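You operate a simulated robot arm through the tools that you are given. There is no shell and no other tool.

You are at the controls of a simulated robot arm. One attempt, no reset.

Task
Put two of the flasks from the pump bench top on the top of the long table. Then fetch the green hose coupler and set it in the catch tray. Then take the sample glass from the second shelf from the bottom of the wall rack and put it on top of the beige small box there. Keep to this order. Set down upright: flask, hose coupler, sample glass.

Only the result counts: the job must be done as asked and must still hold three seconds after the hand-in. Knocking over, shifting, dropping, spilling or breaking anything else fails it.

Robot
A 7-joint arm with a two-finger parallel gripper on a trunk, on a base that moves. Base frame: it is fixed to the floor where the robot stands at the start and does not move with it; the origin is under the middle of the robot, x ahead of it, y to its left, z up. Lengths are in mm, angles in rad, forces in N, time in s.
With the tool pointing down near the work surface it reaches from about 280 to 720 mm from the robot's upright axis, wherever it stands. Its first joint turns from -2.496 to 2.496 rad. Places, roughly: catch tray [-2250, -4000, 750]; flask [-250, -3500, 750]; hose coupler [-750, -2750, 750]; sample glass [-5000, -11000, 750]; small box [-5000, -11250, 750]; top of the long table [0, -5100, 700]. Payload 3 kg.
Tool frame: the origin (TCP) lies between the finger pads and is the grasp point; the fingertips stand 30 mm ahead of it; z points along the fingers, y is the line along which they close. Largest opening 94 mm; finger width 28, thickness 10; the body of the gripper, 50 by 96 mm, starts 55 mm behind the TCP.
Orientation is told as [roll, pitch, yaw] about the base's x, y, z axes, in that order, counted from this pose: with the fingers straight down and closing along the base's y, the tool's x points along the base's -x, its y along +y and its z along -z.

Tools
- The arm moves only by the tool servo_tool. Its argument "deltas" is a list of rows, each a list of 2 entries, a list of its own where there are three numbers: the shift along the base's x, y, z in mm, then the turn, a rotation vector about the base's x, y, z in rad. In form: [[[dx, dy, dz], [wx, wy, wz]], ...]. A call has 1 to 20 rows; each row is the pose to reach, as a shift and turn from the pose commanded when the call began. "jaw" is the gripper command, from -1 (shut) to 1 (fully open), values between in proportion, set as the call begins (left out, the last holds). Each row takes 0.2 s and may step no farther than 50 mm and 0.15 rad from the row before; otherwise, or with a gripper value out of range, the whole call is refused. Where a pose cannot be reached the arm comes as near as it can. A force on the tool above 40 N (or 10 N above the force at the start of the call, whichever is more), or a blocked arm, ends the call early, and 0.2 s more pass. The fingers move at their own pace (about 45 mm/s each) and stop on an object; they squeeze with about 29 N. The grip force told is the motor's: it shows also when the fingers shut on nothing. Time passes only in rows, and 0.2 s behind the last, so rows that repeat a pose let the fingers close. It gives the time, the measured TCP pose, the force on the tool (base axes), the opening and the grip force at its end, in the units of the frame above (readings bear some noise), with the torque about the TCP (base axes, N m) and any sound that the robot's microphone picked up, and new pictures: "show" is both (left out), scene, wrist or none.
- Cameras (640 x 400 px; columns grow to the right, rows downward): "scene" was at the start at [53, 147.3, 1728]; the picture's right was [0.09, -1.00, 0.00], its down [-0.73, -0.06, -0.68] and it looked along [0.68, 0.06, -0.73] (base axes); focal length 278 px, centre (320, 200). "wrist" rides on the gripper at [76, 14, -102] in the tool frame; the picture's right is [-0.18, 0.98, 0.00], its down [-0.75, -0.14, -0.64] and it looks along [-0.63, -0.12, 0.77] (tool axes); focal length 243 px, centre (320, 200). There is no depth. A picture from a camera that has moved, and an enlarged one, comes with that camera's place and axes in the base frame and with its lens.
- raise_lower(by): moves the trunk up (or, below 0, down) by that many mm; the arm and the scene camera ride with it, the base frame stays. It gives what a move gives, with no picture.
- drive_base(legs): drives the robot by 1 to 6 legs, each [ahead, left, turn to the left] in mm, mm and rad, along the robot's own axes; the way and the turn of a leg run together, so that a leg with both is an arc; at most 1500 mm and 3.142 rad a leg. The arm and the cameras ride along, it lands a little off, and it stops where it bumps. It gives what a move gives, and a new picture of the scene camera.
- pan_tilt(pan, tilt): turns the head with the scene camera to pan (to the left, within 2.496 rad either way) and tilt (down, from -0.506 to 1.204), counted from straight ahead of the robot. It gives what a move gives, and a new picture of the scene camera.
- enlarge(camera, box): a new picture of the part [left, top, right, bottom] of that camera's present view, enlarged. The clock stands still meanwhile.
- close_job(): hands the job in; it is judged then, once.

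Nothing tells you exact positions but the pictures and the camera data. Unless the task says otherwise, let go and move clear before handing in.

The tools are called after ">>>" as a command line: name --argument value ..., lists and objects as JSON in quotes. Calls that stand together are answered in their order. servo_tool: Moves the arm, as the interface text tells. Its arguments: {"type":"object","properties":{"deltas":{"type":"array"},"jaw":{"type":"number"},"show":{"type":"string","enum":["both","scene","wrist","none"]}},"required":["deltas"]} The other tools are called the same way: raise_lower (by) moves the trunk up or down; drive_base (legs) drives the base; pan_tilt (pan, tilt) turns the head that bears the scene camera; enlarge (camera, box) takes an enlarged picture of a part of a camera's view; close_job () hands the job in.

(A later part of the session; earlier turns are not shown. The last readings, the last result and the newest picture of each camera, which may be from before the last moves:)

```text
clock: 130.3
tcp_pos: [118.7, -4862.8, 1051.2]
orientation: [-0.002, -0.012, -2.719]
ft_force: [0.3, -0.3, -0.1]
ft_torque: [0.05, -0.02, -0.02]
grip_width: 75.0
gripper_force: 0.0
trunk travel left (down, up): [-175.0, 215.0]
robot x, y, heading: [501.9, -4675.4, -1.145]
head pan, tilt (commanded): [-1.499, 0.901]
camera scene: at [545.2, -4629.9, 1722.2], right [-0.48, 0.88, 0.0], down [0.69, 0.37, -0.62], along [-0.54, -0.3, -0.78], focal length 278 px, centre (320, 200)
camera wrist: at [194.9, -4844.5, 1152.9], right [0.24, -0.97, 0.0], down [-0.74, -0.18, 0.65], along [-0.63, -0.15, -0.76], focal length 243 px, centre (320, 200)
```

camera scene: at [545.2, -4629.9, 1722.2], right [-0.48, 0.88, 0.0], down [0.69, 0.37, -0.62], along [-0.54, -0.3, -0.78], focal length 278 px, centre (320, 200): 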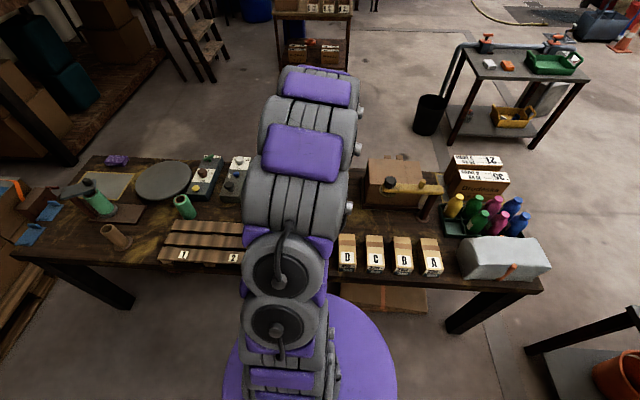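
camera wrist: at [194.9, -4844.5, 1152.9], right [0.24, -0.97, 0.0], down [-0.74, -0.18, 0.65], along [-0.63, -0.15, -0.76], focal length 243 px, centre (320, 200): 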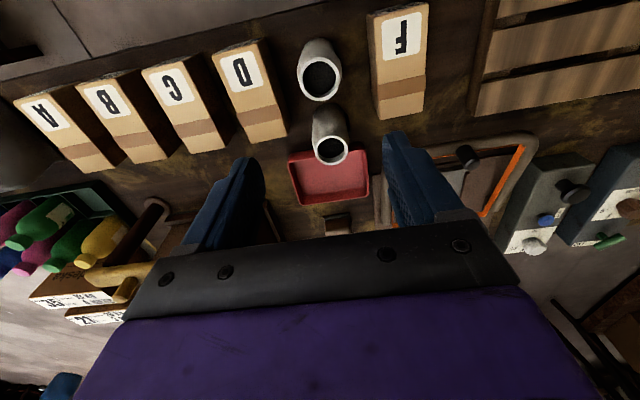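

Both flasks stand upright on the long table. Now for the green coupler near (−750, −2750): I'll swing the arm to the front and drive back north around the tank to the bench's west side.

>>> servo_tool --deltas '[[[22.9, -41, 0], [0, 0, 0.1124]], [[50.1, -79.1, 0], [0, 0, 0.2248]], [[81.5, -114.2, 0], [0, 0, 0.3372]], [[116.5, -145.5, 0], [0, 0, 0.4496]], [[154.7, -172.8, 0], [0, 0, 0.562]], [[195.5, -195.7, 0], [0, 0, 0.6744]], [[238.8, -214, 0], [0, 0, 0.7868]], [[283.7, -227.4, 0], [0, 0, 0.8992]], [[329.9, -235.9, 0], [0, 0, 1.0116]], [[376.7, -239.1, 0], [0, 0, 1.124]], [[423.6, -237.3, 0], [0, 0, 1.2364]], [[470.1, -230.3, 0], [0, 0, 1.3488]], [[515.4, -218.2, 0], [0, 0, 1.4612]], [[559.2, -201.2, 0], [0, 0, 1.574]]]' --jaw 1 --show "scene"

>>> enlarge --camera "scene" --box '[200, 150, 440, 300]'

```text
clock: 133.3
tcp_pos: [680.7, -5063.0, 1050.8]
orientation: [-0.003, -0.012, -1.143]
ft_force: [0.8, -0.7, 0.1]
ft_torque: [0.01, -0.04, -0.01]
grip_width: 94.3
gripper_force: 0.0
trunk travel left (down, up): [-175.0, 215.0]
robot x, y, heading: [502.3, -4678.3, -1.147]
head pan, tilt (commanded): [-1.499, 0.901]
camera scene: at [552.7, -4630.0, 1722.0], right [-0.48, 0.88, 0.0], down [0.69, 0.37, -0.62], along [-0.55, -0.3, -0.78], focal length 278 px, centre (320, 200)
```

scene: 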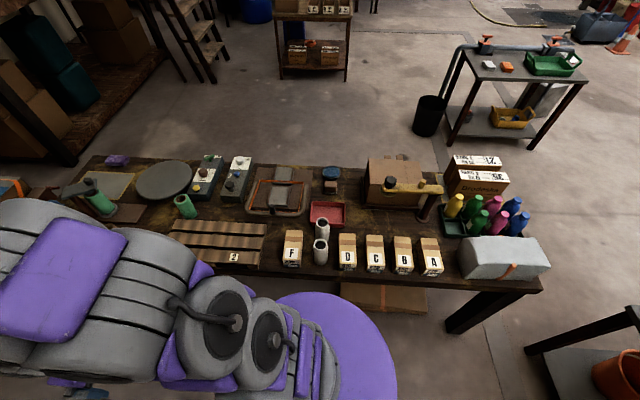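

```text
2.67 times, centred on (320, 225) of scene
camera zoom: at [552.7, -4630.0, 1722.0], right [-0.48, 0.88, 0.0], down [0.69, 0.37, -0.62], along [-0.55, -0.3, -0.78], focal length 740 px, centre (320, 133)
```

zoom: 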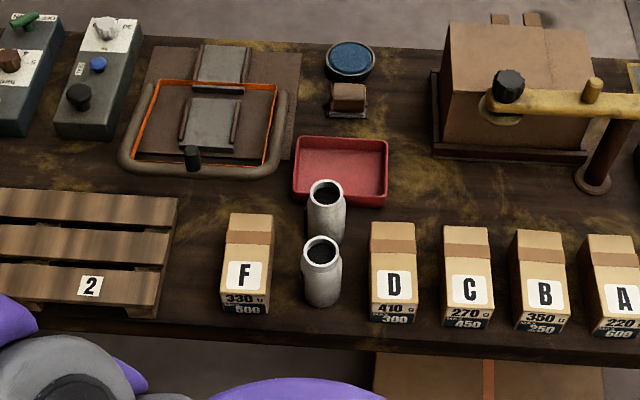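

Both flasks are upright and nothing else moved. Driving north out of the aisle.

>>> drive_base --legs '[[0, 0, 1.2], [0, 0, 1.25], [740, 0, 0], [740, 0, 0]]'

>>> pan_tilt --pan 0.2 --tilt 0.6

```text
clock: 147.0
tcp_pos: [1008.9, -2840.8, 1051.0]
orientation: [-0.003, -0.011, 1.301]
ft_force: [0.0, -0.1, -0.2]
ft_torque: [-0.03, 0.02, 0.01]
grip_width: 94.1
gripper_force: 0.1
trunk travel left (down, up): [-175.0, 215.0]
robot x, y, heading: [896.4, -3251.0, 1.296]
head pan, tilt (commanded): [-1.499, 0.901]
camera scene: at [825.7, -3254.4, 1722.2], right [-0.2, -0.98, 0.0], down [-0.77, 0.15, -0.62], along [0.61, -0.13, -0.78], focal length 278 px, centre (320, 200)
```

scene: 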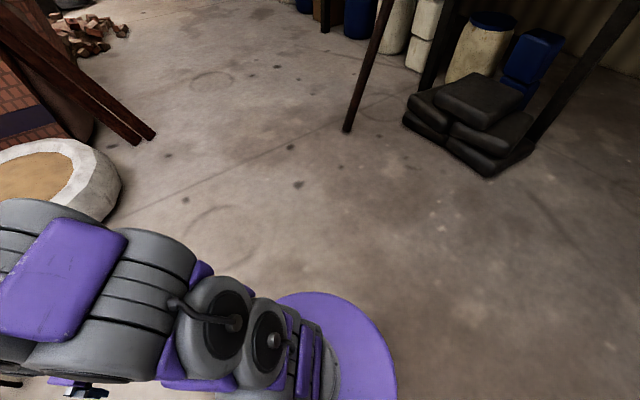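

```text
clock: 148.7
tcp_pos: [1006.4, -2841.3, 1051.5]
orientation: [-0.003, -0.012, 1.3]
ft_force: [0.5, 0.4, -0.8]
ft_torque: [0.01, -0.03, -0.04]
grip_width: 94.1
gripper_force: 0.0
trunk travel left (down, up): [-175.0, 215.0]
robot x, y, heading: [895.7, -3249.8, 1.3]
head pan, tilt (commanded): [0.201, 0.6]
camera scene: at [757.8, -3151.8, 1746.7], right [1.0, -0.07, 0.0], down [-0.04, -0.57, -0.82], along [0.06, 0.82, -0.57], focal length 278 px, centre (320, 200)
```

scene: 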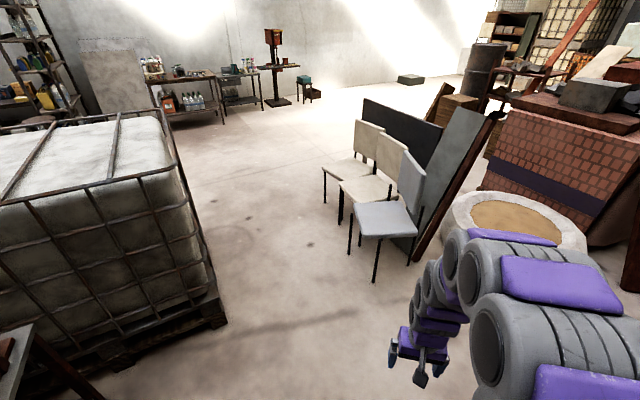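

The aisle between tank and chairs is as before. Driving through it northward.

>>> drive_base --legs '[[0, 0, 0.415], [690, 0, 0], [690, 0, 0], [690, 0, 0], [690, 0, 0]]'

```text
clock: 162.7
tcp_pos: [459.8, -432.4, 1051.3]
orientation: [0.037, -0.012, 1.718]
ft_force: [-1.1, -0.3, 0.4]
ft_torque: [-0.03, -0.05, 0.0]
grip_width: 94.1
gripper_force: 0.1
trunk travel left (down, up): [-175.0, 215.0]
robot x, y, heading: [486.7, -859.5, 1.728]
head pan, tilt (commanded): [0.201, 0.6]
stopped in leg 5: the robot was blocked; the commanded pose is now the measured one
camera scene: at [311.2, -820.9, 1746.3], right [0.94, 0.35, 0.0], down [0.2, -0.53, -0.82], along [-0.28, 0.77, -0.57], focal length 278 px, centre (320, 200)
```

scene: 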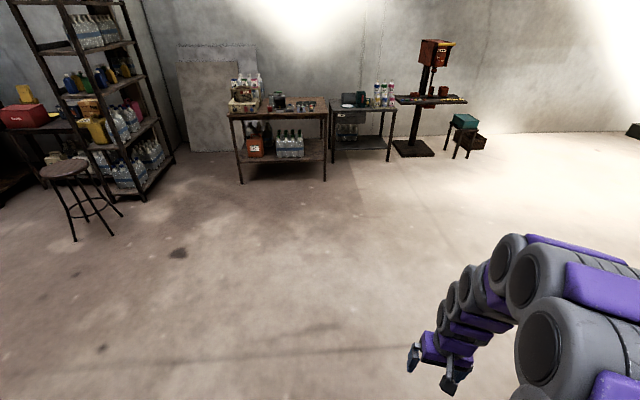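

It stopped again at (487, −860), leaning slightly, near the chairs on my right. I need to see what is being touched.

>>> pan_tilt --pan -1.4 --tilt 1.0

>>> pan_tilt --pan -2.3 --tilt 1.1

>>> pan_tilt --pan 1.6 --tilt 1.1

```text
clock: 164.3
tcp_pos: [457.7, -436.9, 1051.9]
orientation: [0.033, -0.018, 1.72]
ft_force: [0.0, 0.3, 1.2]
ft_torque: [0.0, 0.01, -0.01]
grip_width: 94.4
gripper_force: 0.1
trunk travel left (down, up): [-175.0, 215.0]
robot x, y, heading: [489.4, -857.2, 1.733]
head pan, tilt (commanded): [-1.4, 1.0]
camera scene: at [400.5, -888.6, 1714.5], right [0.32, -0.95, 0.0], down [-0.79, -0.27, -0.55], along [0.52, 0.17, -0.84], focal length 278 px, centre (320, 200)
```

scene: 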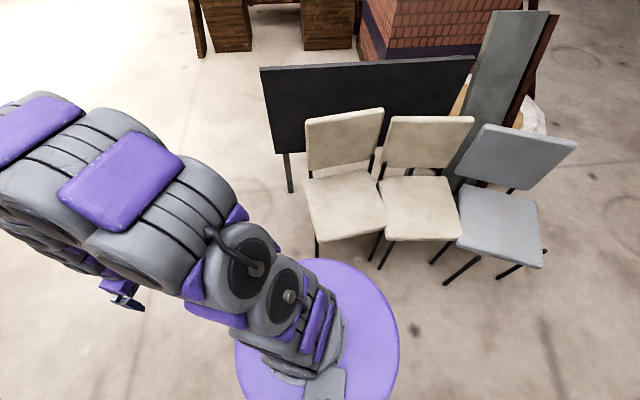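

```text
clock: 165.5
tcp_pos: [458.1, -436.6, 1053.7]
orientation: [0.032, -0.015, 1.721]
ft_force: [0.3, -0.4, 0.2]
ft_torque: [0.0, 0.01, 0.02]
grip_width: 94.0
gripper_force: 0.0
trunk travel left (down, up): [-175.0, 215.0]
robot x, y, heading: [484.6, -860.5, 1.723]
head pan, tilt (commanded): [-2.3, 1.1]
camera scene: at [387.3, -945.3, 1707.7], right [-0.54, -0.84, -0.01], down [-0.74, 0.48, -0.46], along [0.39, -0.25, -0.89], focal length 278 px, centre (320, 200)
```

scene: 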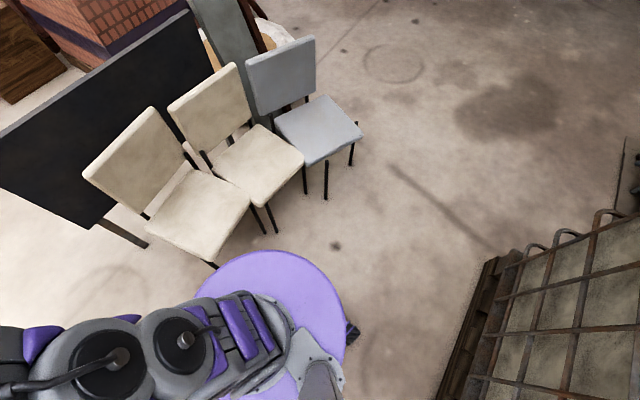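

```text
clock: 168.7
tcp_pos: [458.1, -436.5, 1052.6]
orientation: [0.035, -0.019, 1.721]
ft_force: [-0.1, 0.3, -0.2]
ft_torque: [0.03, -0.02, -0.03]
grip_width: 94.0
gripper_force: 0.0
trunk travel left (down, up): [-175.0, 215.0]
robot x, y, heading: [488.5, -859.6, 1.725]
head pan, tilt (commanded): [1.6, 1.1]
camera scene: at [272.1, -922.6, 1706.5], right [-0.18, 0.98, 0.0], down [0.88, 0.16, -0.44], along [-0.44, -0.08, -0.9], focal length 278 px, centre (320, 200)
```

scene: 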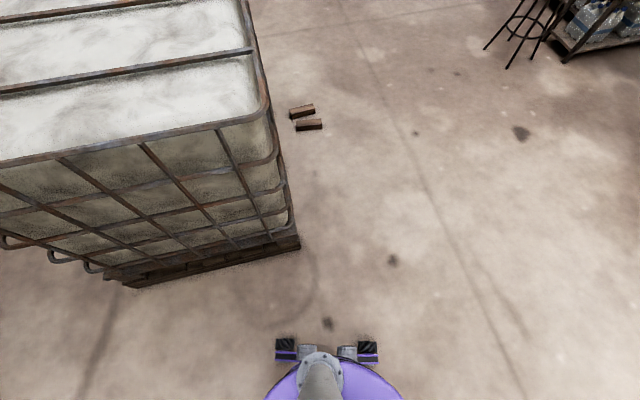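

The chairs stand where they were (seat corner near (945, −700), ~460 mm from my axis), so nothing was moved; I simply keep further from them. Turning left and heading west around the tank's near corner.

>>> drive_base --legs '[[0, 0, 0.5], [0, 0, 0.49], [430, 0, 0], [430, 0, 0]]'

>>> pan_tilt --pan 0.4 --tilt 0.6

```text
clock: 176.4
tcp_pos: [-660.7, -271.1, 1051.1]
orientation: [0.05, -0.017, 2.703]
ft_force: [-0.5, -0.7, 0.4]
ft_torque: [0.03, 0.02, -0.01]
grip_width: 94.1
gripper_force: 0.1
trunk travel left (down, up): [-175.0, 215.0]
robot x, y, heading: [-295.1, -494.1, 2.712]
head pan, tilt (commanded): [1.6, 1.1]
camera scene: at [-350.0, -669.9, 1710.7], right [-0.92, 0.39, 0.0], down [0.35, 0.81, -0.46], along [-0.18, -0.43, -0.89], focal length 278 px, centre (320, 200)
```

scene: 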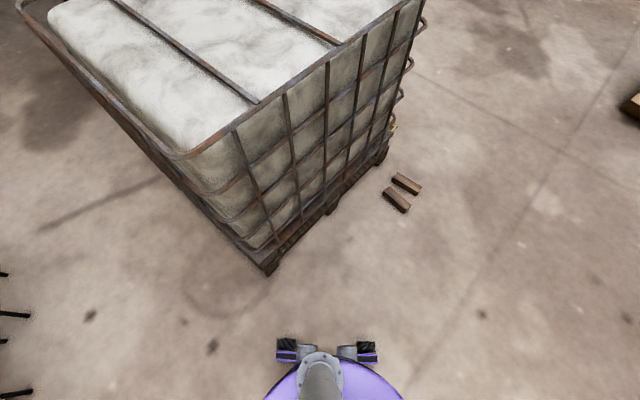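

```text
clock: 177.8
tcp_pos: [-664.8, -283.6, 1053.0]
orientation: [0.035, -0.017, 2.705]
ft_force: [1.0, -0.3, 0.1]
ft_torque: [0.01, -0.02, -0.01]
grip_width: 94.4
gripper_force: 0.1
trunk travel left (down, up): [-175.0, 215.0]
robot x, y, heading: [-299.3, -490.2, 2.711]
head pan, tilt (commanded): [0.4, 0.6]
camera scene: at [-425.4, -636.3, 1745.9], right [0.03, 1.0, 0.0], down [0.57, -0.01, -0.82], along [-0.82, 0.03, -0.57], focal length 278 px, centre (320, 200)
```

scene: 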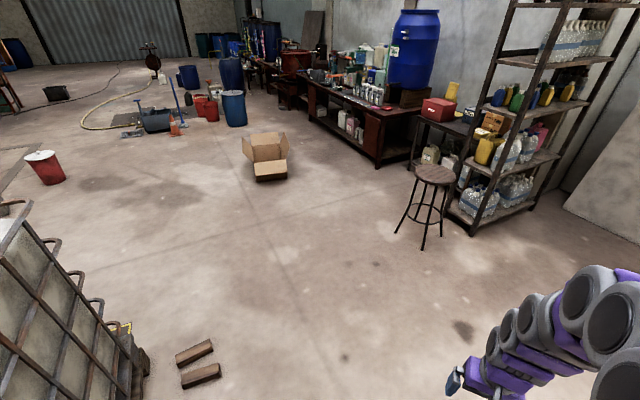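

Open floor to the west; bricks at about (−1270, −1340) to be avoided. Driving west to about (−1770, −690), then turning south.

>>> drive_base --legs '[[0, 0, 0.56], [740, 0, 0], [740, 0, 0], [0, 0, 0.72], [0, 0, 0.72], [900, 0, 0]]'

>>> pan_tilt --pan 0.4 --tilt 0.6

```text
clock: 195.2
tcp_pos: [-1800.6, -2001.5, 1052.2]
orientation: [0.035, -0.017, -1.582]
ft_force: [-0.8, 0.3, 0.3]
ft_torque: [0.01, 0.0, -0.01]
grip_width: 94.3
gripper_force: 0.1
trunk travel left (down, up): [-175.0, 215.0]
robot x, y, heading: [-1761.8, -1582.3, -1.58]
head pan, tilt (commanded): [0.4, 0.6]
camera scene: at [-1587.6, -1638.2, 1746.7], right [-0.92, -0.38, 0.0], down [-0.22, 0.52, -0.82], along [0.32, -0.76, -0.57], focal length 278 px, centre (320, 200)
```

scene: 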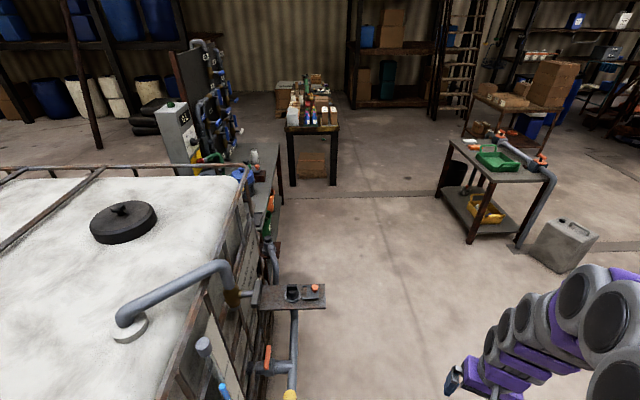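

```text
clock: 195.8
tcp_pos: [-1800.3, -2000.3, 1053.6]
orientation: [0.036, -0.018, -1.581]
ft_force: [-0.3, 0.9, -1.0]
ft_torque: [-0.04, 0.02, 0.0]
grip_width: 94.0
gripper_force: 0.1
trunk travel left (down, up): [-175.0, 215.0]
robot x, y, heading: [-1762.3, -1578.2, -1.576]
head pan, tilt (commanded): [0.4, 0.6]
camera scene: at [-1587.9, -1637.4, 1746.8], right [-0.92, -0.38, 0.0], down [-0.22, 0.52, -0.82], along [0.32, -0.76, -0.57], focal length 278 px, centre (320, 200)
```

scene: 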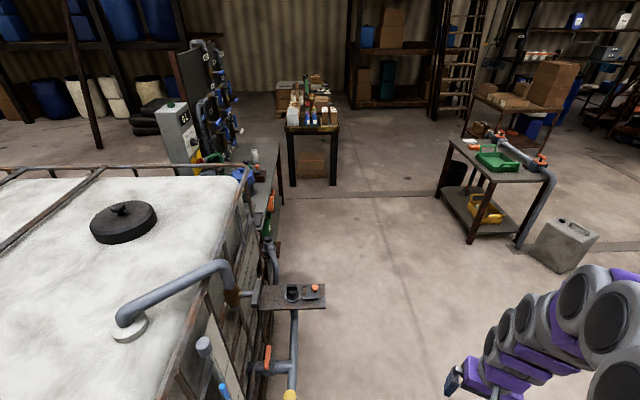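

I see a small plate on a pipe stand beside the tank's far west corner with a dark fitting on it, and a green-and-orange group on the bench. Zooming in.

>>> enlarge --camera "scene" --box '[240, 250, 360, 400]'

>>> enlarge --camera "scene" --box '[150, 90, 350, 240]'

>>> enlarge --camera "scene" --box '[420, 100, 620, 280]'

```text
2.67 times, centred on (300, 325) of scene
camera zoom: at [-1587.9, -1637.4, 1746.8], right [-0.92, -0.38, 0.0], down [-0.22, 0.52, -0.82], along [0.32, -0.76, -0.57], focal length 740 px, centre (373, -133)
```

zoom: 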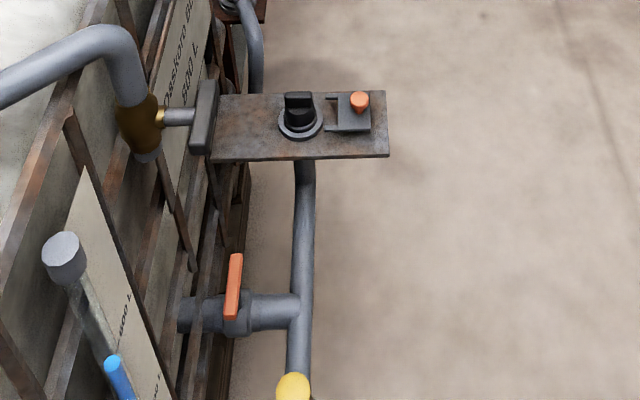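

```text
2.67 times, centred on (250, 165) of scene
camera zoom: at [-1587.9, -1637.4, 1746.8], right [-0.92, -0.38, 0.0], down [-0.22, 0.52, -0.82], along [0.32, -0.76, -0.57], focal length 740 px, centre (507, 293)
```

zoom: 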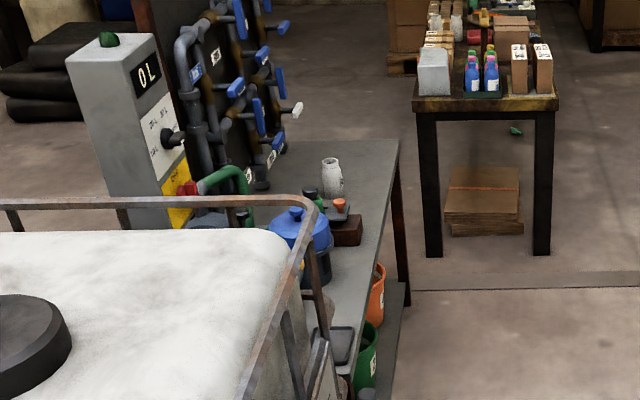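

```text
2.22 times, centred on (520, 190) of scene
camera zoom: at [-1587.9, -1637.4, 1746.8], right [-0.92, -0.38, 0.0], down [-0.22, 0.52, -0.82], along [0.32, -0.76, -0.57], focal length 617 px, centre (-124, 222)
```

zoom: 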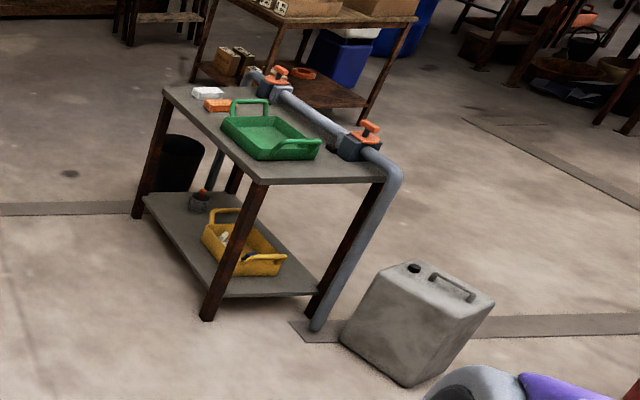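

The plate's fitting is dark, not green, and lies near (−1140, −2360, 570). The green coupler should be near the bench's north-west corner (−750, −2750). I'll drive further south on the west side and look at it.

>>> drive_base --legs '[[600, 0, 0], [550, 0, 0]]'

>>> pan_tilt --pan 1.5 --tilt 0.6

```text
clock: 201.9
tcp_pos: [-1806.5, -3149.6, 1052.0]
orientation: [0.036, -0.016, -1.581]
ft_force: [0.0, -0.3, 0.1]
ft_torque: [0.0, -0.07, -0.02]
grip_width: 93.9
gripper_force: 0.0
trunk travel left (down, up): [-175.0, 215.0]
robot x, y, heading: [-1765.5, -2729.1, -1.572]
head pan, tilt (commanded): [0.4, 0.6]
camera scene: at [-1594.2, -2785.8, 1746.8], right [-0.92, -0.39, 0.0], down [-0.22, 0.52, -0.82], along [0.32, -0.76, -0.57], focal length 278 px, centre (320, 200)
```

scene: 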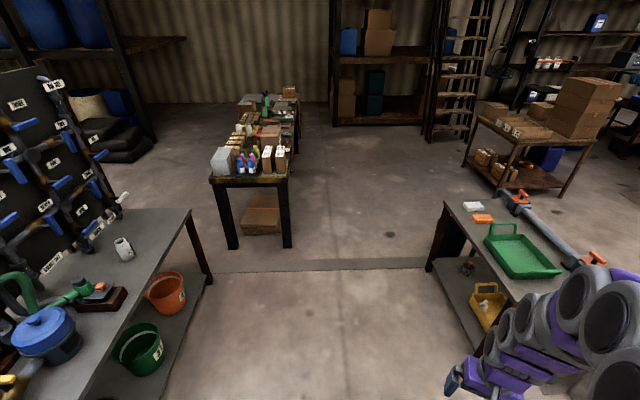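

```text
clock: 203.2
tcp_pos: [-1805.2, -3148.7, 1054.6]
orientation: [0.035, -0.019, -1.581]
ft_force: [-0.2, -0.1, 0.2]
ft_torque: [-0.01, 0.01, 0.0]
grip_width: 93.9
gripper_force: 0.1
trunk travel left (down, up): [-175.0, 215.0]
robot x, y, heading: [-1767.6, -2730.1, -1.574]
head pan, tilt (commanded): [1.499, 0.6]
camera scene: at [-1540.1, -2710.1, 1746.9], right [-0.08, -1.0, 0.0], down [-0.56, 0.04, -0.82], along [0.82, -0.06, -0.57], focal length 278 px, centre (320, 200)
```

scene: 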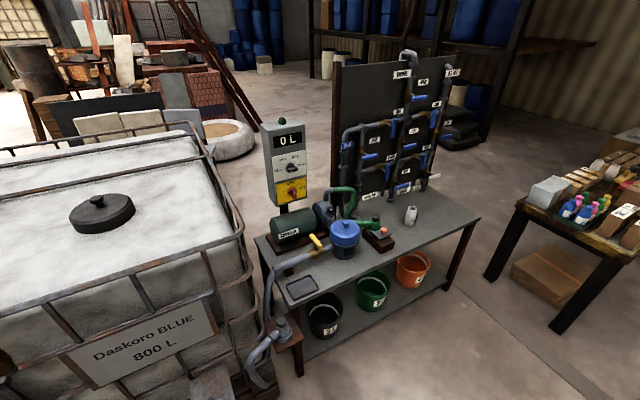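

>>> enlarge --camera "scene" --box '[240, 180, 440, 305]'

>>> enlarge --camera "scene" --box '[180, 270, 360, 400]'

>>> enlarge --camera "scene" --box '[240, 40, 480, 190]'

```text
3.20 times, centred on (340, 242) of scene
camera zoom: at [-1540.1, -2710.1, 1746.9], right [-0.08, -1.0, 0.0], down [-0.56, 0.04, -0.82], along [0.82, -0.06, -0.57], focal length 888 px, centre (256, 64)
```

zoom: 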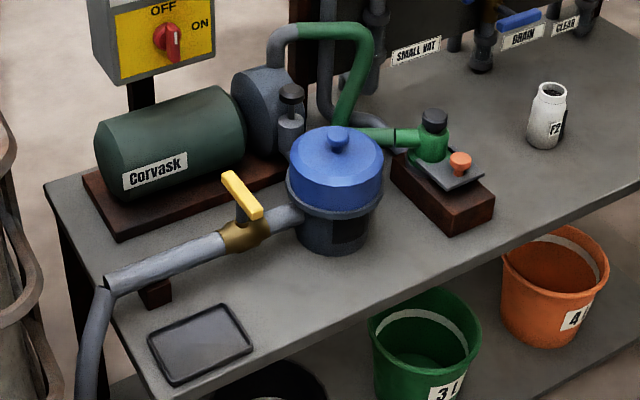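

```text
3.08 times, centred on (270, 335) of scene
camera zoom: at [-1540.1, -2710.1, 1746.9], right [-0.08, -1.0, 0.0], down [-0.56, 0.04, -0.82], along [0.82, -0.06, -0.57], focal length 854 px, centre (474, -215)
```

zoom: 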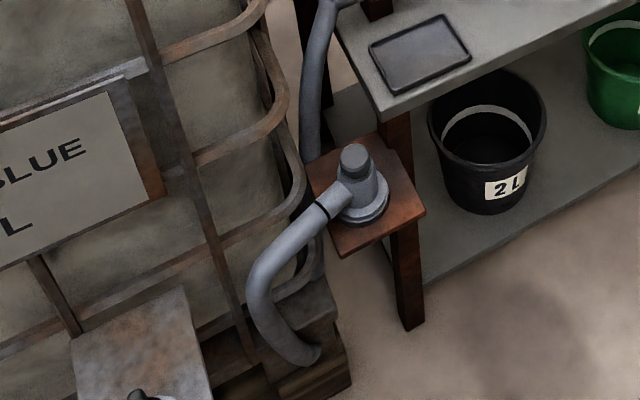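

```text
2.67 times, centred on (360, 115) of scene
camera zoom: at [-1540.1, -2710.1, 1746.9], right [-0.08, -1.0, 0.0], down [-0.56, 0.04, -0.82], along [0.82, -0.06, -0.57], focal length 740 px, centre (213, 427)
```

zoom: 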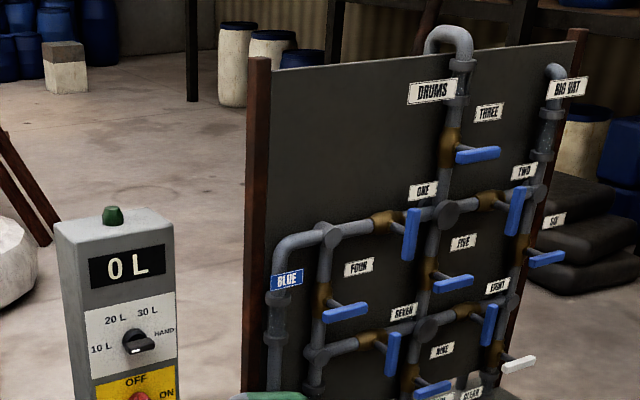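

The green coupler (green elbow with black cap) sits in a brown block on the bench at about (−400, −3100), with an orange-knobbed slide beside it and its green hose. I'll drive up to the bench's west side opposite it.

>>> drive_base --legs '[[0, 0, 0.96], [500, 0, 0], [500, 0, 0]]'

>>> pan_tilt --pan 1.1 --tilt 0.8

```text
clock: 211.2
tcp_pos: [-626.0, -3563.6, 1052.9]
orientation: [0.034, -0.02, -0.613]
ft_force: [-0.6, -0.5, 0.4]
ft_torque: [0.06, 0.0, -0.01]
grip_width: 94.0
gripper_force: 0.0
trunk travel left (down, up): [-175.0, 215.0]
robot x, y, heading: [-946.8, -3291.3, -0.603]
head pan, tilt (commanded): [1.499, 0.6]
camera scene: at [-836.3, -3096.3, 1747.0], right [0.78, -0.63, 0.0], down [-0.36, -0.44, -0.82], along [0.52, 0.64, -0.57], focal length 278 px, centre (320, 200)
```

scene: 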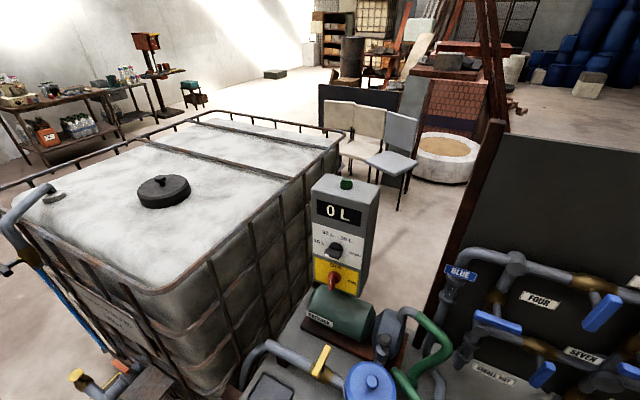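

```text
clock: 212.1
tcp_pos: [-624.9, -3563.3, 1054.0]
orientation: [0.036, -0.022, -0.613]
ft_force: [0.2, 0.8, -0.6]
ft_torque: [0.01, 0.04, 0.04]
grip_width: 93.9
gripper_force: 0.0
trunk travel left (down, up): [-175.0, 215.0]
robot x, y, heading: [-951.3, -3295.7, -0.606]
head pan, tilt (commanded): [1.1, 0.799]
camera scene: at [-821.2, -3126.0, 1730.0], right [0.47, -0.88, 0.0], down [-0.63, -0.34, -0.7], along [0.61, 0.33, -0.72], focal length 278 px, centre (320, 200)
```

scene: 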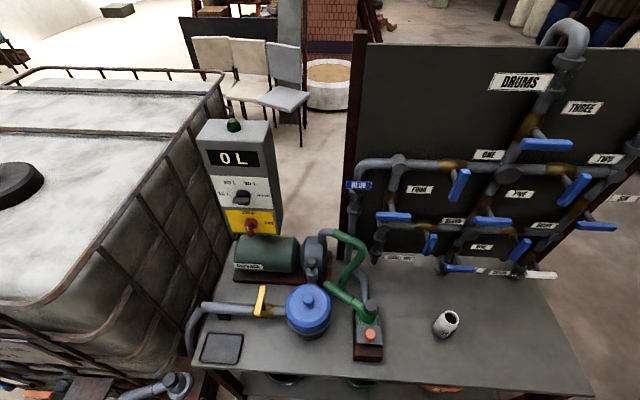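

>>> enlarge --camera "scene" --box '[300, 220, 460, 380]'

>>> pan_tilt --pan 1.1 --tilt 1.1

```text
2.50 times, centred on (380, 300) of scene
camera zoom: at [-821.2, -3126.0, 1730.0], right [0.47, -0.88, 0.0], down [-0.63, -0.34, -0.7], along [0.61, 0.33, -0.72], focal length 694 px, centre (170, -50)
```

zoom: 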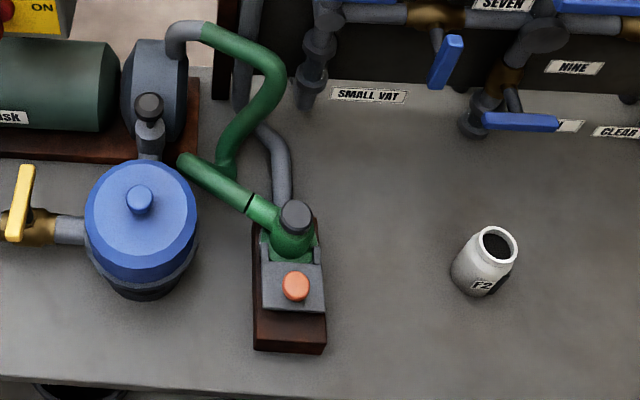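

```text
clock: 212.9
tcp_pos: [-624.9, -3563.6, 1053.3]
orientation: [0.038, -0.021, -0.613]
ft_force: [0.1, 0.1, 0.4]
ft_torque: [0.0, 0.02, 0.0]
grip_width: 94.2
gripper_force: 0.0
trunk travel left (down, up): [-175.0, 215.0]
robot x, y, heading: [-949.0, -3294.9, -0.609]
head pan, tilt (commanded): [1.1, 1.1]
camera scene: at [-836.7, -3134.4, 1708.3], right [0.47, -0.88, 0.0], down [-0.79, -0.42, -0.45], along [0.4, 0.22, -0.89], focal length 278 px, centre (320, 200)
```

scene: 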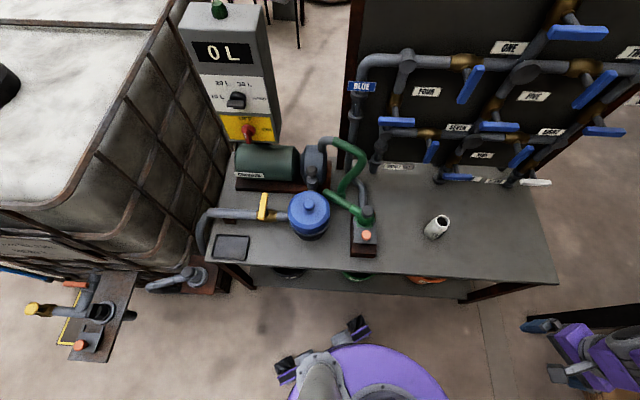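

Triangulated: coupler's black cap top at about (−412, −3090, 845), orange knob at (−476, −3120, 800), the slide lying west of the coupler. I'll straighten the tool and swing the arm over for a close wrist view.

>>> servo_tool --deltas '[[[0, 0, 0], [-0.009, 0.019, 0]], [[0, 0, 0], [-0.018, 0.0385, 0]], [[0, 0, 0], [-0.018, 0.0385, 0]]]' --show "none"

>>> servo_tool --deltas '[[[26, 30, 0], [0, 0, 0.0939]], [[50, 63, 0], [0, 0, 0.1878]], [[71, 98, 0], [0, 0, 0.2817]], [[88, 135, 0], [0, 0, 0.3756]], [[102, 173, 0], [0, 0, 0.4695]], [[112, 213, 0], [0, 0, 0.5634]], [[119, 255, 0], [0, 0, 0.6573]], [[121, 297, 0], [0, 0, 0.7512]], [[120, 339, -10], [0, 0, 0.8451]], [[114, 381, -25], [0, 0, 0.939]], [[105, 423, -45], [0, 0, 1.033]], [[105, 423, -45], [0, 0, 1.033]]]'

```text
clock: 213.7
tcp_pos: [-625.5, -3563.8, 1053.9]
orientation: [-0.002, 0.002, -0.612]
ft_force: [-0.1, 0.9, 0.0]
ft_torque: [-0.03, 0.01, 0.0]
grip_width: 93.9
gripper_force: 0.1
trunk travel left (down, up): [-175.0, 215.0]
robot x, y, heading: [-954.4, -3294.4, -0.609]
head pan, tilt (commanded): [1.1, 1.1]
```

```text
clock: 216.3
tcp_pos: [-520.3, -3139.3, 1009.1]
orientation: [-0.002, 0.0, 0.421]
ft_force: [0.3, -0.2, 0.3]
ft_torque: [0.04, -0.01, 0.03]
grip_width: 94.0
gripper_force: 0.1
trunk travel left (down, up): [-175.0, 215.0]
robot x, y, heading: [-946.0, -3294.9, -0.603]
head pan, tilt (commanded): [1.1, 1.1]
camera scene: at [-833.8, -3128.9, 1707.5], right [0.47, -0.88, 0.0], down [-0.79, -0.42, -0.45], along [0.4, 0.21, -0.89], focal length 278 px, centre (320, 200)
camera wrist: at [-594.9, -3157.8, 1111.9], right [-0.23, 0.97, 0.0], down [0.75, 0.18, 0.64], along [0.62, 0.15, -0.77], focal length 243 px, centre (320, 200)
```

scene: 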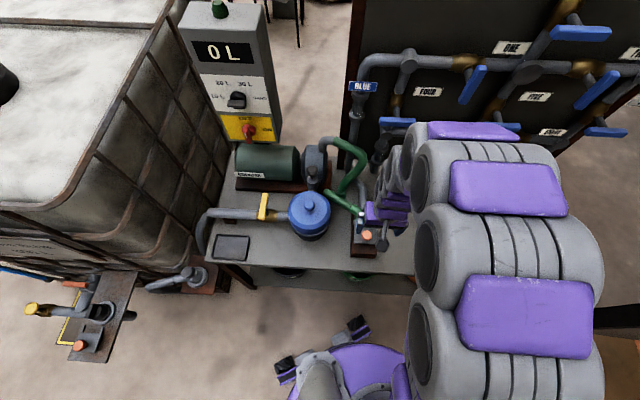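
wrist: 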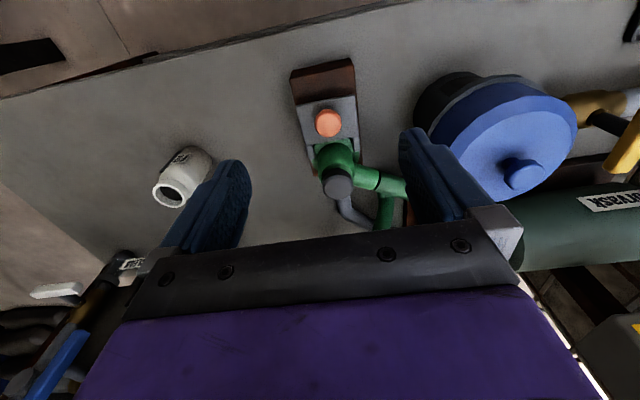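

>>> enlarge --camera "wrist" --box '[270, 40, 430, 240]'

>>> enlarge --camera "scene" --box '[290, 120, 410, 270]'

```text
2.00 times, centred on (350, 140) of wrist
camera zoom: at [-594.9, -3157.8, 1111.9], right [-0.23, 0.97, 0.0], down [0.75, 0.18, 0.64], along [0.62, 0.15, -0.77], focal length 485 px, centre (260, 320)
```

zoom: 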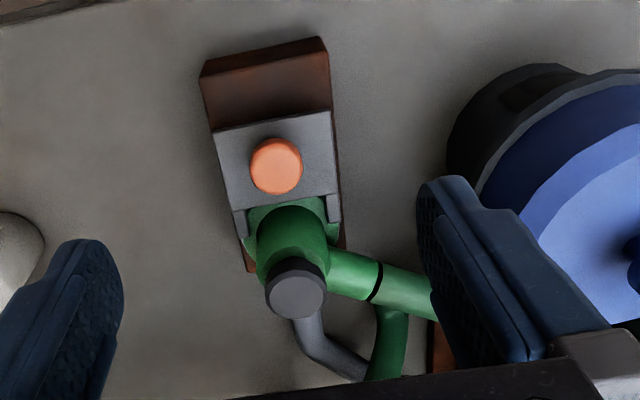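

```text
2.67 times, centred on (350, 195) of scene
camera zoom: at [-833.8, -3128.9, 1707.5], right [0.47, -0.88, 0.0], down [-0.79, -0.42, -0.45], along [0.4, 0.21, -0.89], focal length 740 px, centre (240, 213)
```

zoom: 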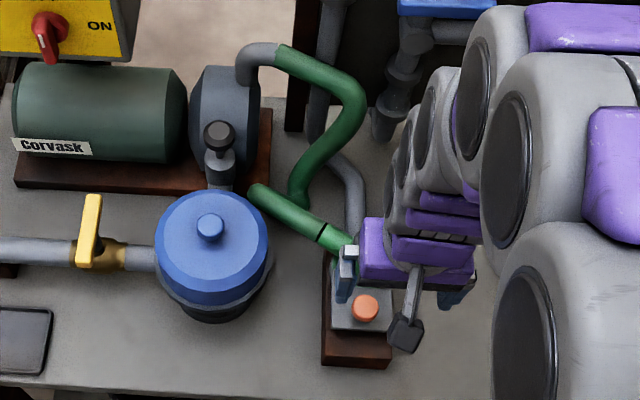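

The slide is a fork whose prongs grip the coupler's base, so it must be pulled west (toward the edge) first. Before touching it I want a view of how the green stub and the pump's hose relate, from directly above.

>>> servo_tool --deltas '[[[25, 35, 0], [0, 0, 0]], [[50, 70, 0], [0, 0, 0]], [[75, 105, 0], [0, 0, 0]], [[95, 125, 0], [0, 0, 0]], [[95, 125, 0], [0, 0, 0]]]' --show "wrist"

>>> enlarge --camera "wrist" --box '[220, 40, 420, 240]'

```text
clock: 217.5
tcp_pos: [-425.9, -3014.6, 1007.5]
orientation: [-0.001, 0.001, 0.421]
ft_force: [0.0, 0.3, 0.0]
ft_torque: [0.01, 0.02, -0.02]
grip_width: 93.8
gripper_force: 0.1
trunk travel left (down, up): [-175.0, 215.0]
robot x, y, heading: [-949.4, -3292.6, -0.606]
head pan, tilt (commanded): [1.1, 1.1]
camera wrist: at [-500.3, -3033.7, 1111.1], right [-0.23, 0.97, 0.0], down [0.75, 0.18, 0.64], along [0.62, 0.15, -0.77], focal length 243 px, centre (320, 200)
```

wrist: 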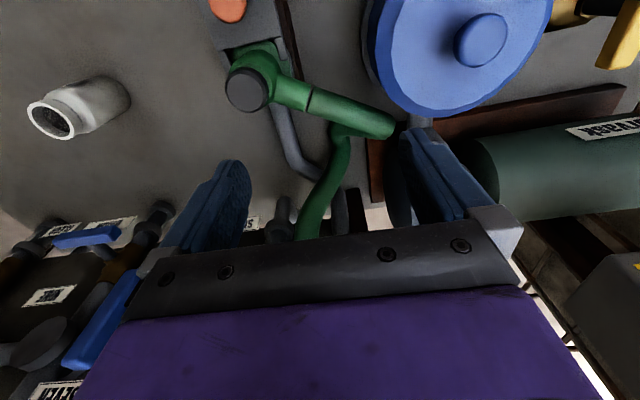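

```text
2.00 times, centred on (320, 140) of wrist
camera zoom: at [-500.3, -3033.7, 1111.1], right [-0.23, 0.97, 0.0], down [0.75, 0.18, 0.64], along [0.62, 0.15, -0.77], focal length 485 px, centre (320, 320)
```

zoom: 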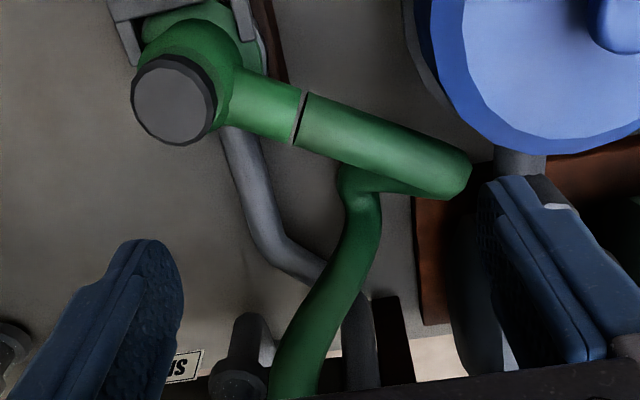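

Now it's clear: there's a slit between the coupler's own short stub and the hose's fixed end, so the coupler lifts out freely once the fork is drawn back. I'll go over the orange knob at (−477, −3119), jaws straddling it along the bench.

>>> servo_tool --deltas '[[[-17, -35, 0], [0, 0, 0]], [[-34, -70, 0], [0, 0, 0]], [[-51, -104, 0], [0, 0, 0]], [[-51, -104, -40], [0, 0, 0]], [[-51, -104, -80], [0, 0, 0]], [[-51, -104, -120], [0, 0, 0]], [[-51, -104, -130], [0, 0, 0]], [[-51, -104, -130], [0, 0, 0]]]' --show "wrist"

```text
clock: 219.3
tcp_pos: [-476.2, -3117.5, 878.7]
orientation: [-0.001, 0.0, 0.421]
ft_force: [0.2, -0.2, 0.6]
ft_torque: [0.0, 0.01, -0.01]
grip_width: 94.0
gripper_force: 0.1
trunk travel left (down, up): [-175.0, 215.0]
robot x, y, heading: [-944.7, -3293.4, -0.603]
head pan, tilt (commanded): [1.1, 1.1]
camera wrist: at [-551.4, -3137.3, 980.6], right [-0.23, 0.97, 0.0], down [0.75, 0.18, 0.64], along [0.62, 0.15, -0.77], focal length 243 px, centre (320, 200)
```

wrist: 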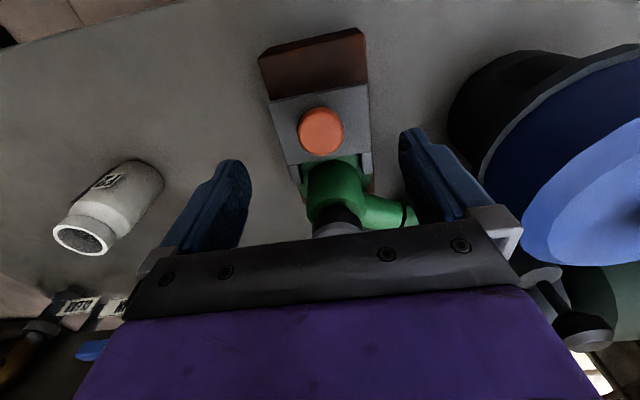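

Knob is centred between the jaws. Descending so the fingertips flank it.

>>> servo_tool --deltas '[[[1, 0, -30], [0, 0, 0]], [[1, 0, -55], [0, 0, 0]], [[1, 0, -65], [0, 0, 0]], [[1, 0, -72], [0, 0, 0]], [[1, 0, -72], [0, 0, 0]]]' --show "wrist"

```text
clock: 220.5
tcp_pos: [-475.8, -3117.7, 806.9]
orientation: [0.001, 0.002, 0.42]
ft_force: [0.8, -0.2, -0.1]
ft_torque: [0.0, 0.01, -0.01]
grip_width: 94.0
gripper_force: 0.0
trunk travel left (down, up): [-175.0, 215.0]
robot x, y, heading: [-951.1, -3293.2, -0.603]
head pan, tilt (commanded): [1.1, 1.1]
camera wrist: at [-550.4, -3136.5, 909.2], right [-0.23, 0.97, 0.0], down [0.75, 0.18, 0.64], along [0.62, 0.15, -0.77], focal length 243 px, centre (320, 200)
```

wrist: 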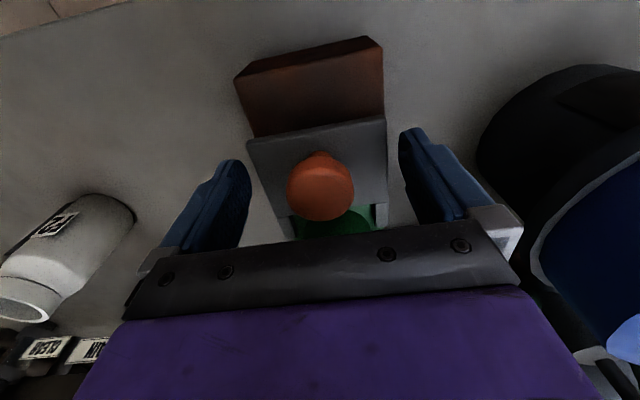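

The knob is right between the pads. Closing on it.

>>> servo_tool --deltas '[[[0, 0, 0], [0, 0, 0]], [[0, 0, 0], [0, 0, 0]], [[0, 0, 0], [0, 0, 0]], [[0, 0, 0], [0, 0, 0]], [[0, 0, 0], [0, 0, 0]], [[0, 0, 0], [0, 0, 0]]]' --jaw -1 --show "wrist"

```text
clock: 221.9
tcp_pos: [-477.0, -3116.8, 805.3]
orientation: [0.0, 0.003, 0.423]
ft_force: [-2.2, 3.0, -1.1]
ft_torque: [0.01, -0.04, 0.69]
grip_width: 79.3
gripper_force: 45.2
trunk travel left (down, up): [-175.0, 215.0]
robot x, y, heading: [-947.5, -3291.1, -0.603]
head pan, tilt (commanded): [1.1, 1.1]
camera wrist: at [-550.4, -3136.2, 909.2], right [-0.23, 0.97, 0.0], down [0.75, 0.18, 0.64], along [0.62, 0.15, -0.77], focal length 243 px, centre (320, 200)
```

wrist: 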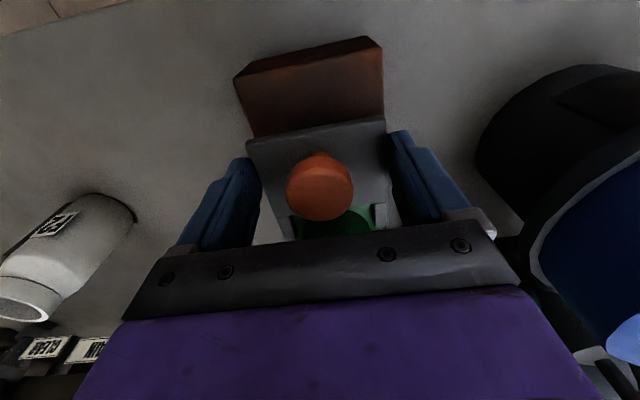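

The fingers met the slide plate's edges (79 mm), not the knob. I'll open, rise 10 mm and take just the knob.

>>> servo_tool --deltas '[[[0, 0, 0], [0, 0, 0]], [[0, 0, 0], [0, 0, 0]], [[0, 0, 0], [0, 0, 0]]]' --jaw 1 --show "none"

>>> servo_tool --deltas '[[[0, -1, 6], [0, 0, 0]], [[0, -2, 11], [0, 0, 0]], [[0, -2, 11], [0, 0, 0]]]' --show "none"

>>> servo_tool --deltas '[[[0, 0, 0], [0, 0, 0]], [[0, 0, 0], [0, 0, 0]], [[0, 0, 0], [0, 0, 0]], [[0, 0, 0], [0, 0, 0]], [[0, 0, 0], [0, 0, 0]], [[0, 0, 0], [0, 0, 0]]]' --jaw -1 --show "wrist"

```text
clock: 222.7
tcp_pos: [-476.1, -3119.4, 806.2]
orientation: [0.001, 0.002, 0.419]
ft_force: [-0.1, -0.3, 0.0]
ft_torque: [-0.04, 0.01, 0.04]
grip_width: 93.9
gripper_force: 0.1
trunk travel left (down, up): [-175.0, 215.0]
robot x, y, heading: [-949.8, -3296.3, -0.604]
head pan, tilt (commanded): [1.1, 1.1]
```

```text
clock: 223.5
tcp_pos: [-475.5, -3119.9, 816.9]
orientation: [0.0, 0.002, 0.422]
ft_force: [-0.2, 0.6, -0.4]
ft_torque: [0.02, 0.02, -0.02]
grip_width: 93.9
gripper_force: 0.1
trunk travel left (down, up): [-175.0, 215.0]
robot x, y, heading: [-946.6, -3295.3, -0.607]
head pan, tilt (commanded): [1.1, 1.1]
```

```text
clock: 224.9
tcp_pos: [-476.5, -3118.1, 817.0]
orientation: [-0.002, 0.003, 0.422]
ft_force: [-10.4, 22.1, 2.7]
ft_torque: [0.28, 0.58, 0.09]
grip_width: 33.3
gripper_force: 44.9
trunk travel left (down, up): [-175.0, 215.0]
robot x, y, heading: [-948.9, -3295.4, -0.606]
head pan, tilt (commanded): [1.1, 1.1]
camera wrist: at [-551.0, -3136.5, 920.2], right [-0.23, 0.97, 0.0], down [0.75, 0.18, 0.64], along [0.62, 0.15, -0.77], focal length 243 px, centre (320, 200)
```

wrist: 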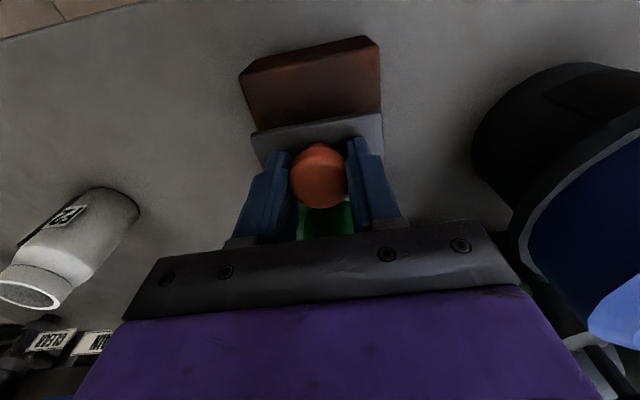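

The knob is held (33 mm). Pulling it west along the slide in small steps.

>>> servo_tool --deltas '[[[-1, 1, 0], [0, 0, 0]], [[-6, -1, 0], [0, 0, 0]], [[-10, -3, 0], [0, 0, 0]], [[-15, -5, 0], [0, 0, 0]]]' --show "wrist"

```text
clock: 225.9
tcp_pos: [-492.1, -3124.8, 817.6]
orientation: [-0.002, 0.001, 0.421]
ft_force: [-8.2, 17.1, -0.5]
ft_torque: [0.38, -0.06, -0.23]
grip_width: 33.1
gripper_force: 44.7
trunk travel left (down, up): [-175.0, 215.0]
robot x, y, heading: [-950.7, -3290.5, -0.607]
head pan, tilt (commanded): [1.1, 1.1]
camera wrist: at [-566.0, -3143.2, 920.1], right [-0.23, 0.97, 0.0], down [0.75, 0.18, 0.64], along [0.62, 0.15, -0.77], focal length 243 px, centre (320, 200)
```

wrist: 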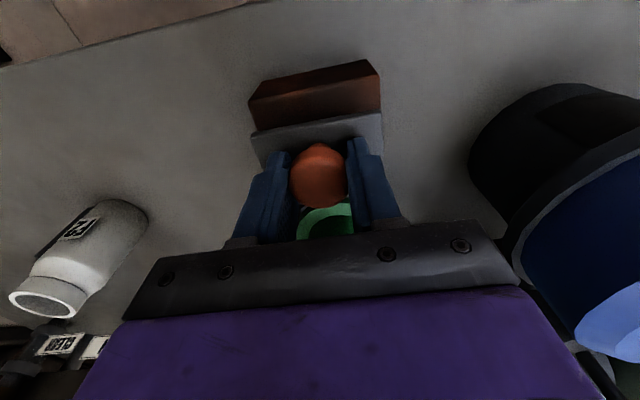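

The slide moves freely, and the green base is coming clear. Continuing.

>>> servo_tool --deltas '[[[-5, -1.5, 0], [0, 0, 0]], [[-10, -3.5, 0], [0, 0, 0]], [[-15, -6, 0], [0, 0, 0]], [[-20, -8, 0], [0, 0, 0]]]' --show "wrist"

```text
clock: 226.9
tcp_pos: [-509.3, -3133.8, 816.8]
orientation: [0.001, 0.002, 0.422]
ft_force: [5.4, 4.0, -1.0]
ft_torque: [0.12, 0.66, 0.17]
grip_width: 33.3
gripper_force: 44.7
trunk travel left (down, up): [-175.0, 215.0]
robot x, y, heading: [-947.5, -3293.6, -0.604]
head pan, tilt (commanded): [1.1, 1.1]
camera wrist: at [-584.1, -3151.6, 920.1], right [-0.23, 0.97, 0.0], down [0.75, 0.18, 0.64], along [0.62, 0.15, -0.77], focal length 243 px, centre (320, 200)
```

wrist: 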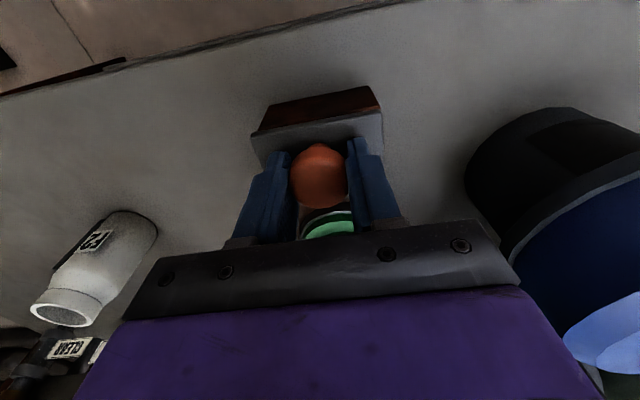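

>>> servo_tool --deltas '[[[-4, -2, 0], [0, 0, 0]], [[-7, -3, 0], [0, 0, 0]]]' --show "wrist"

```text
clock: 227.5
tcp_pos: [-511.8, -3134.0, 816.0]
orientation: [0.0, -0.004, 0.419]
ft_force: [33.1, 16.8, 1.1]
ft_torque: [0.66, -0.13, -0.06]
grip_width: 33.5
gripper_force: 44.2
trunk travel left (down, up): [-175.0, 215.0]
robot x, y, heading: [-944.5, -3293.2, -0.607]
head pan, tilt (commanded): [1.1, 1.1]
camera wrist: at [-587.4, -3153.0, 919.7], right [-0.23, 0.97, 0.0], down [0.74, 0.18, 0.65], along [0.63, 0.15, -0.76], focal length 243 px, centre (320, 200)
```

wrist: 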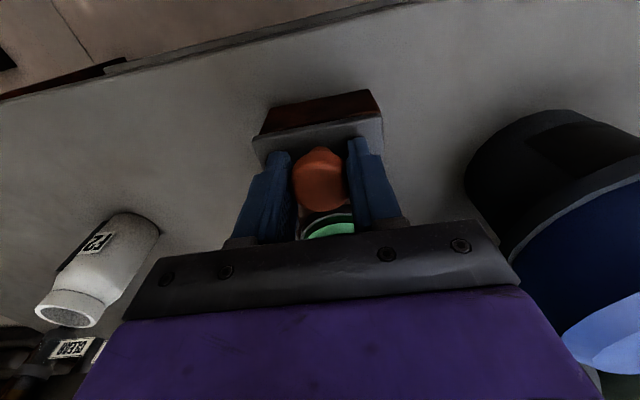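

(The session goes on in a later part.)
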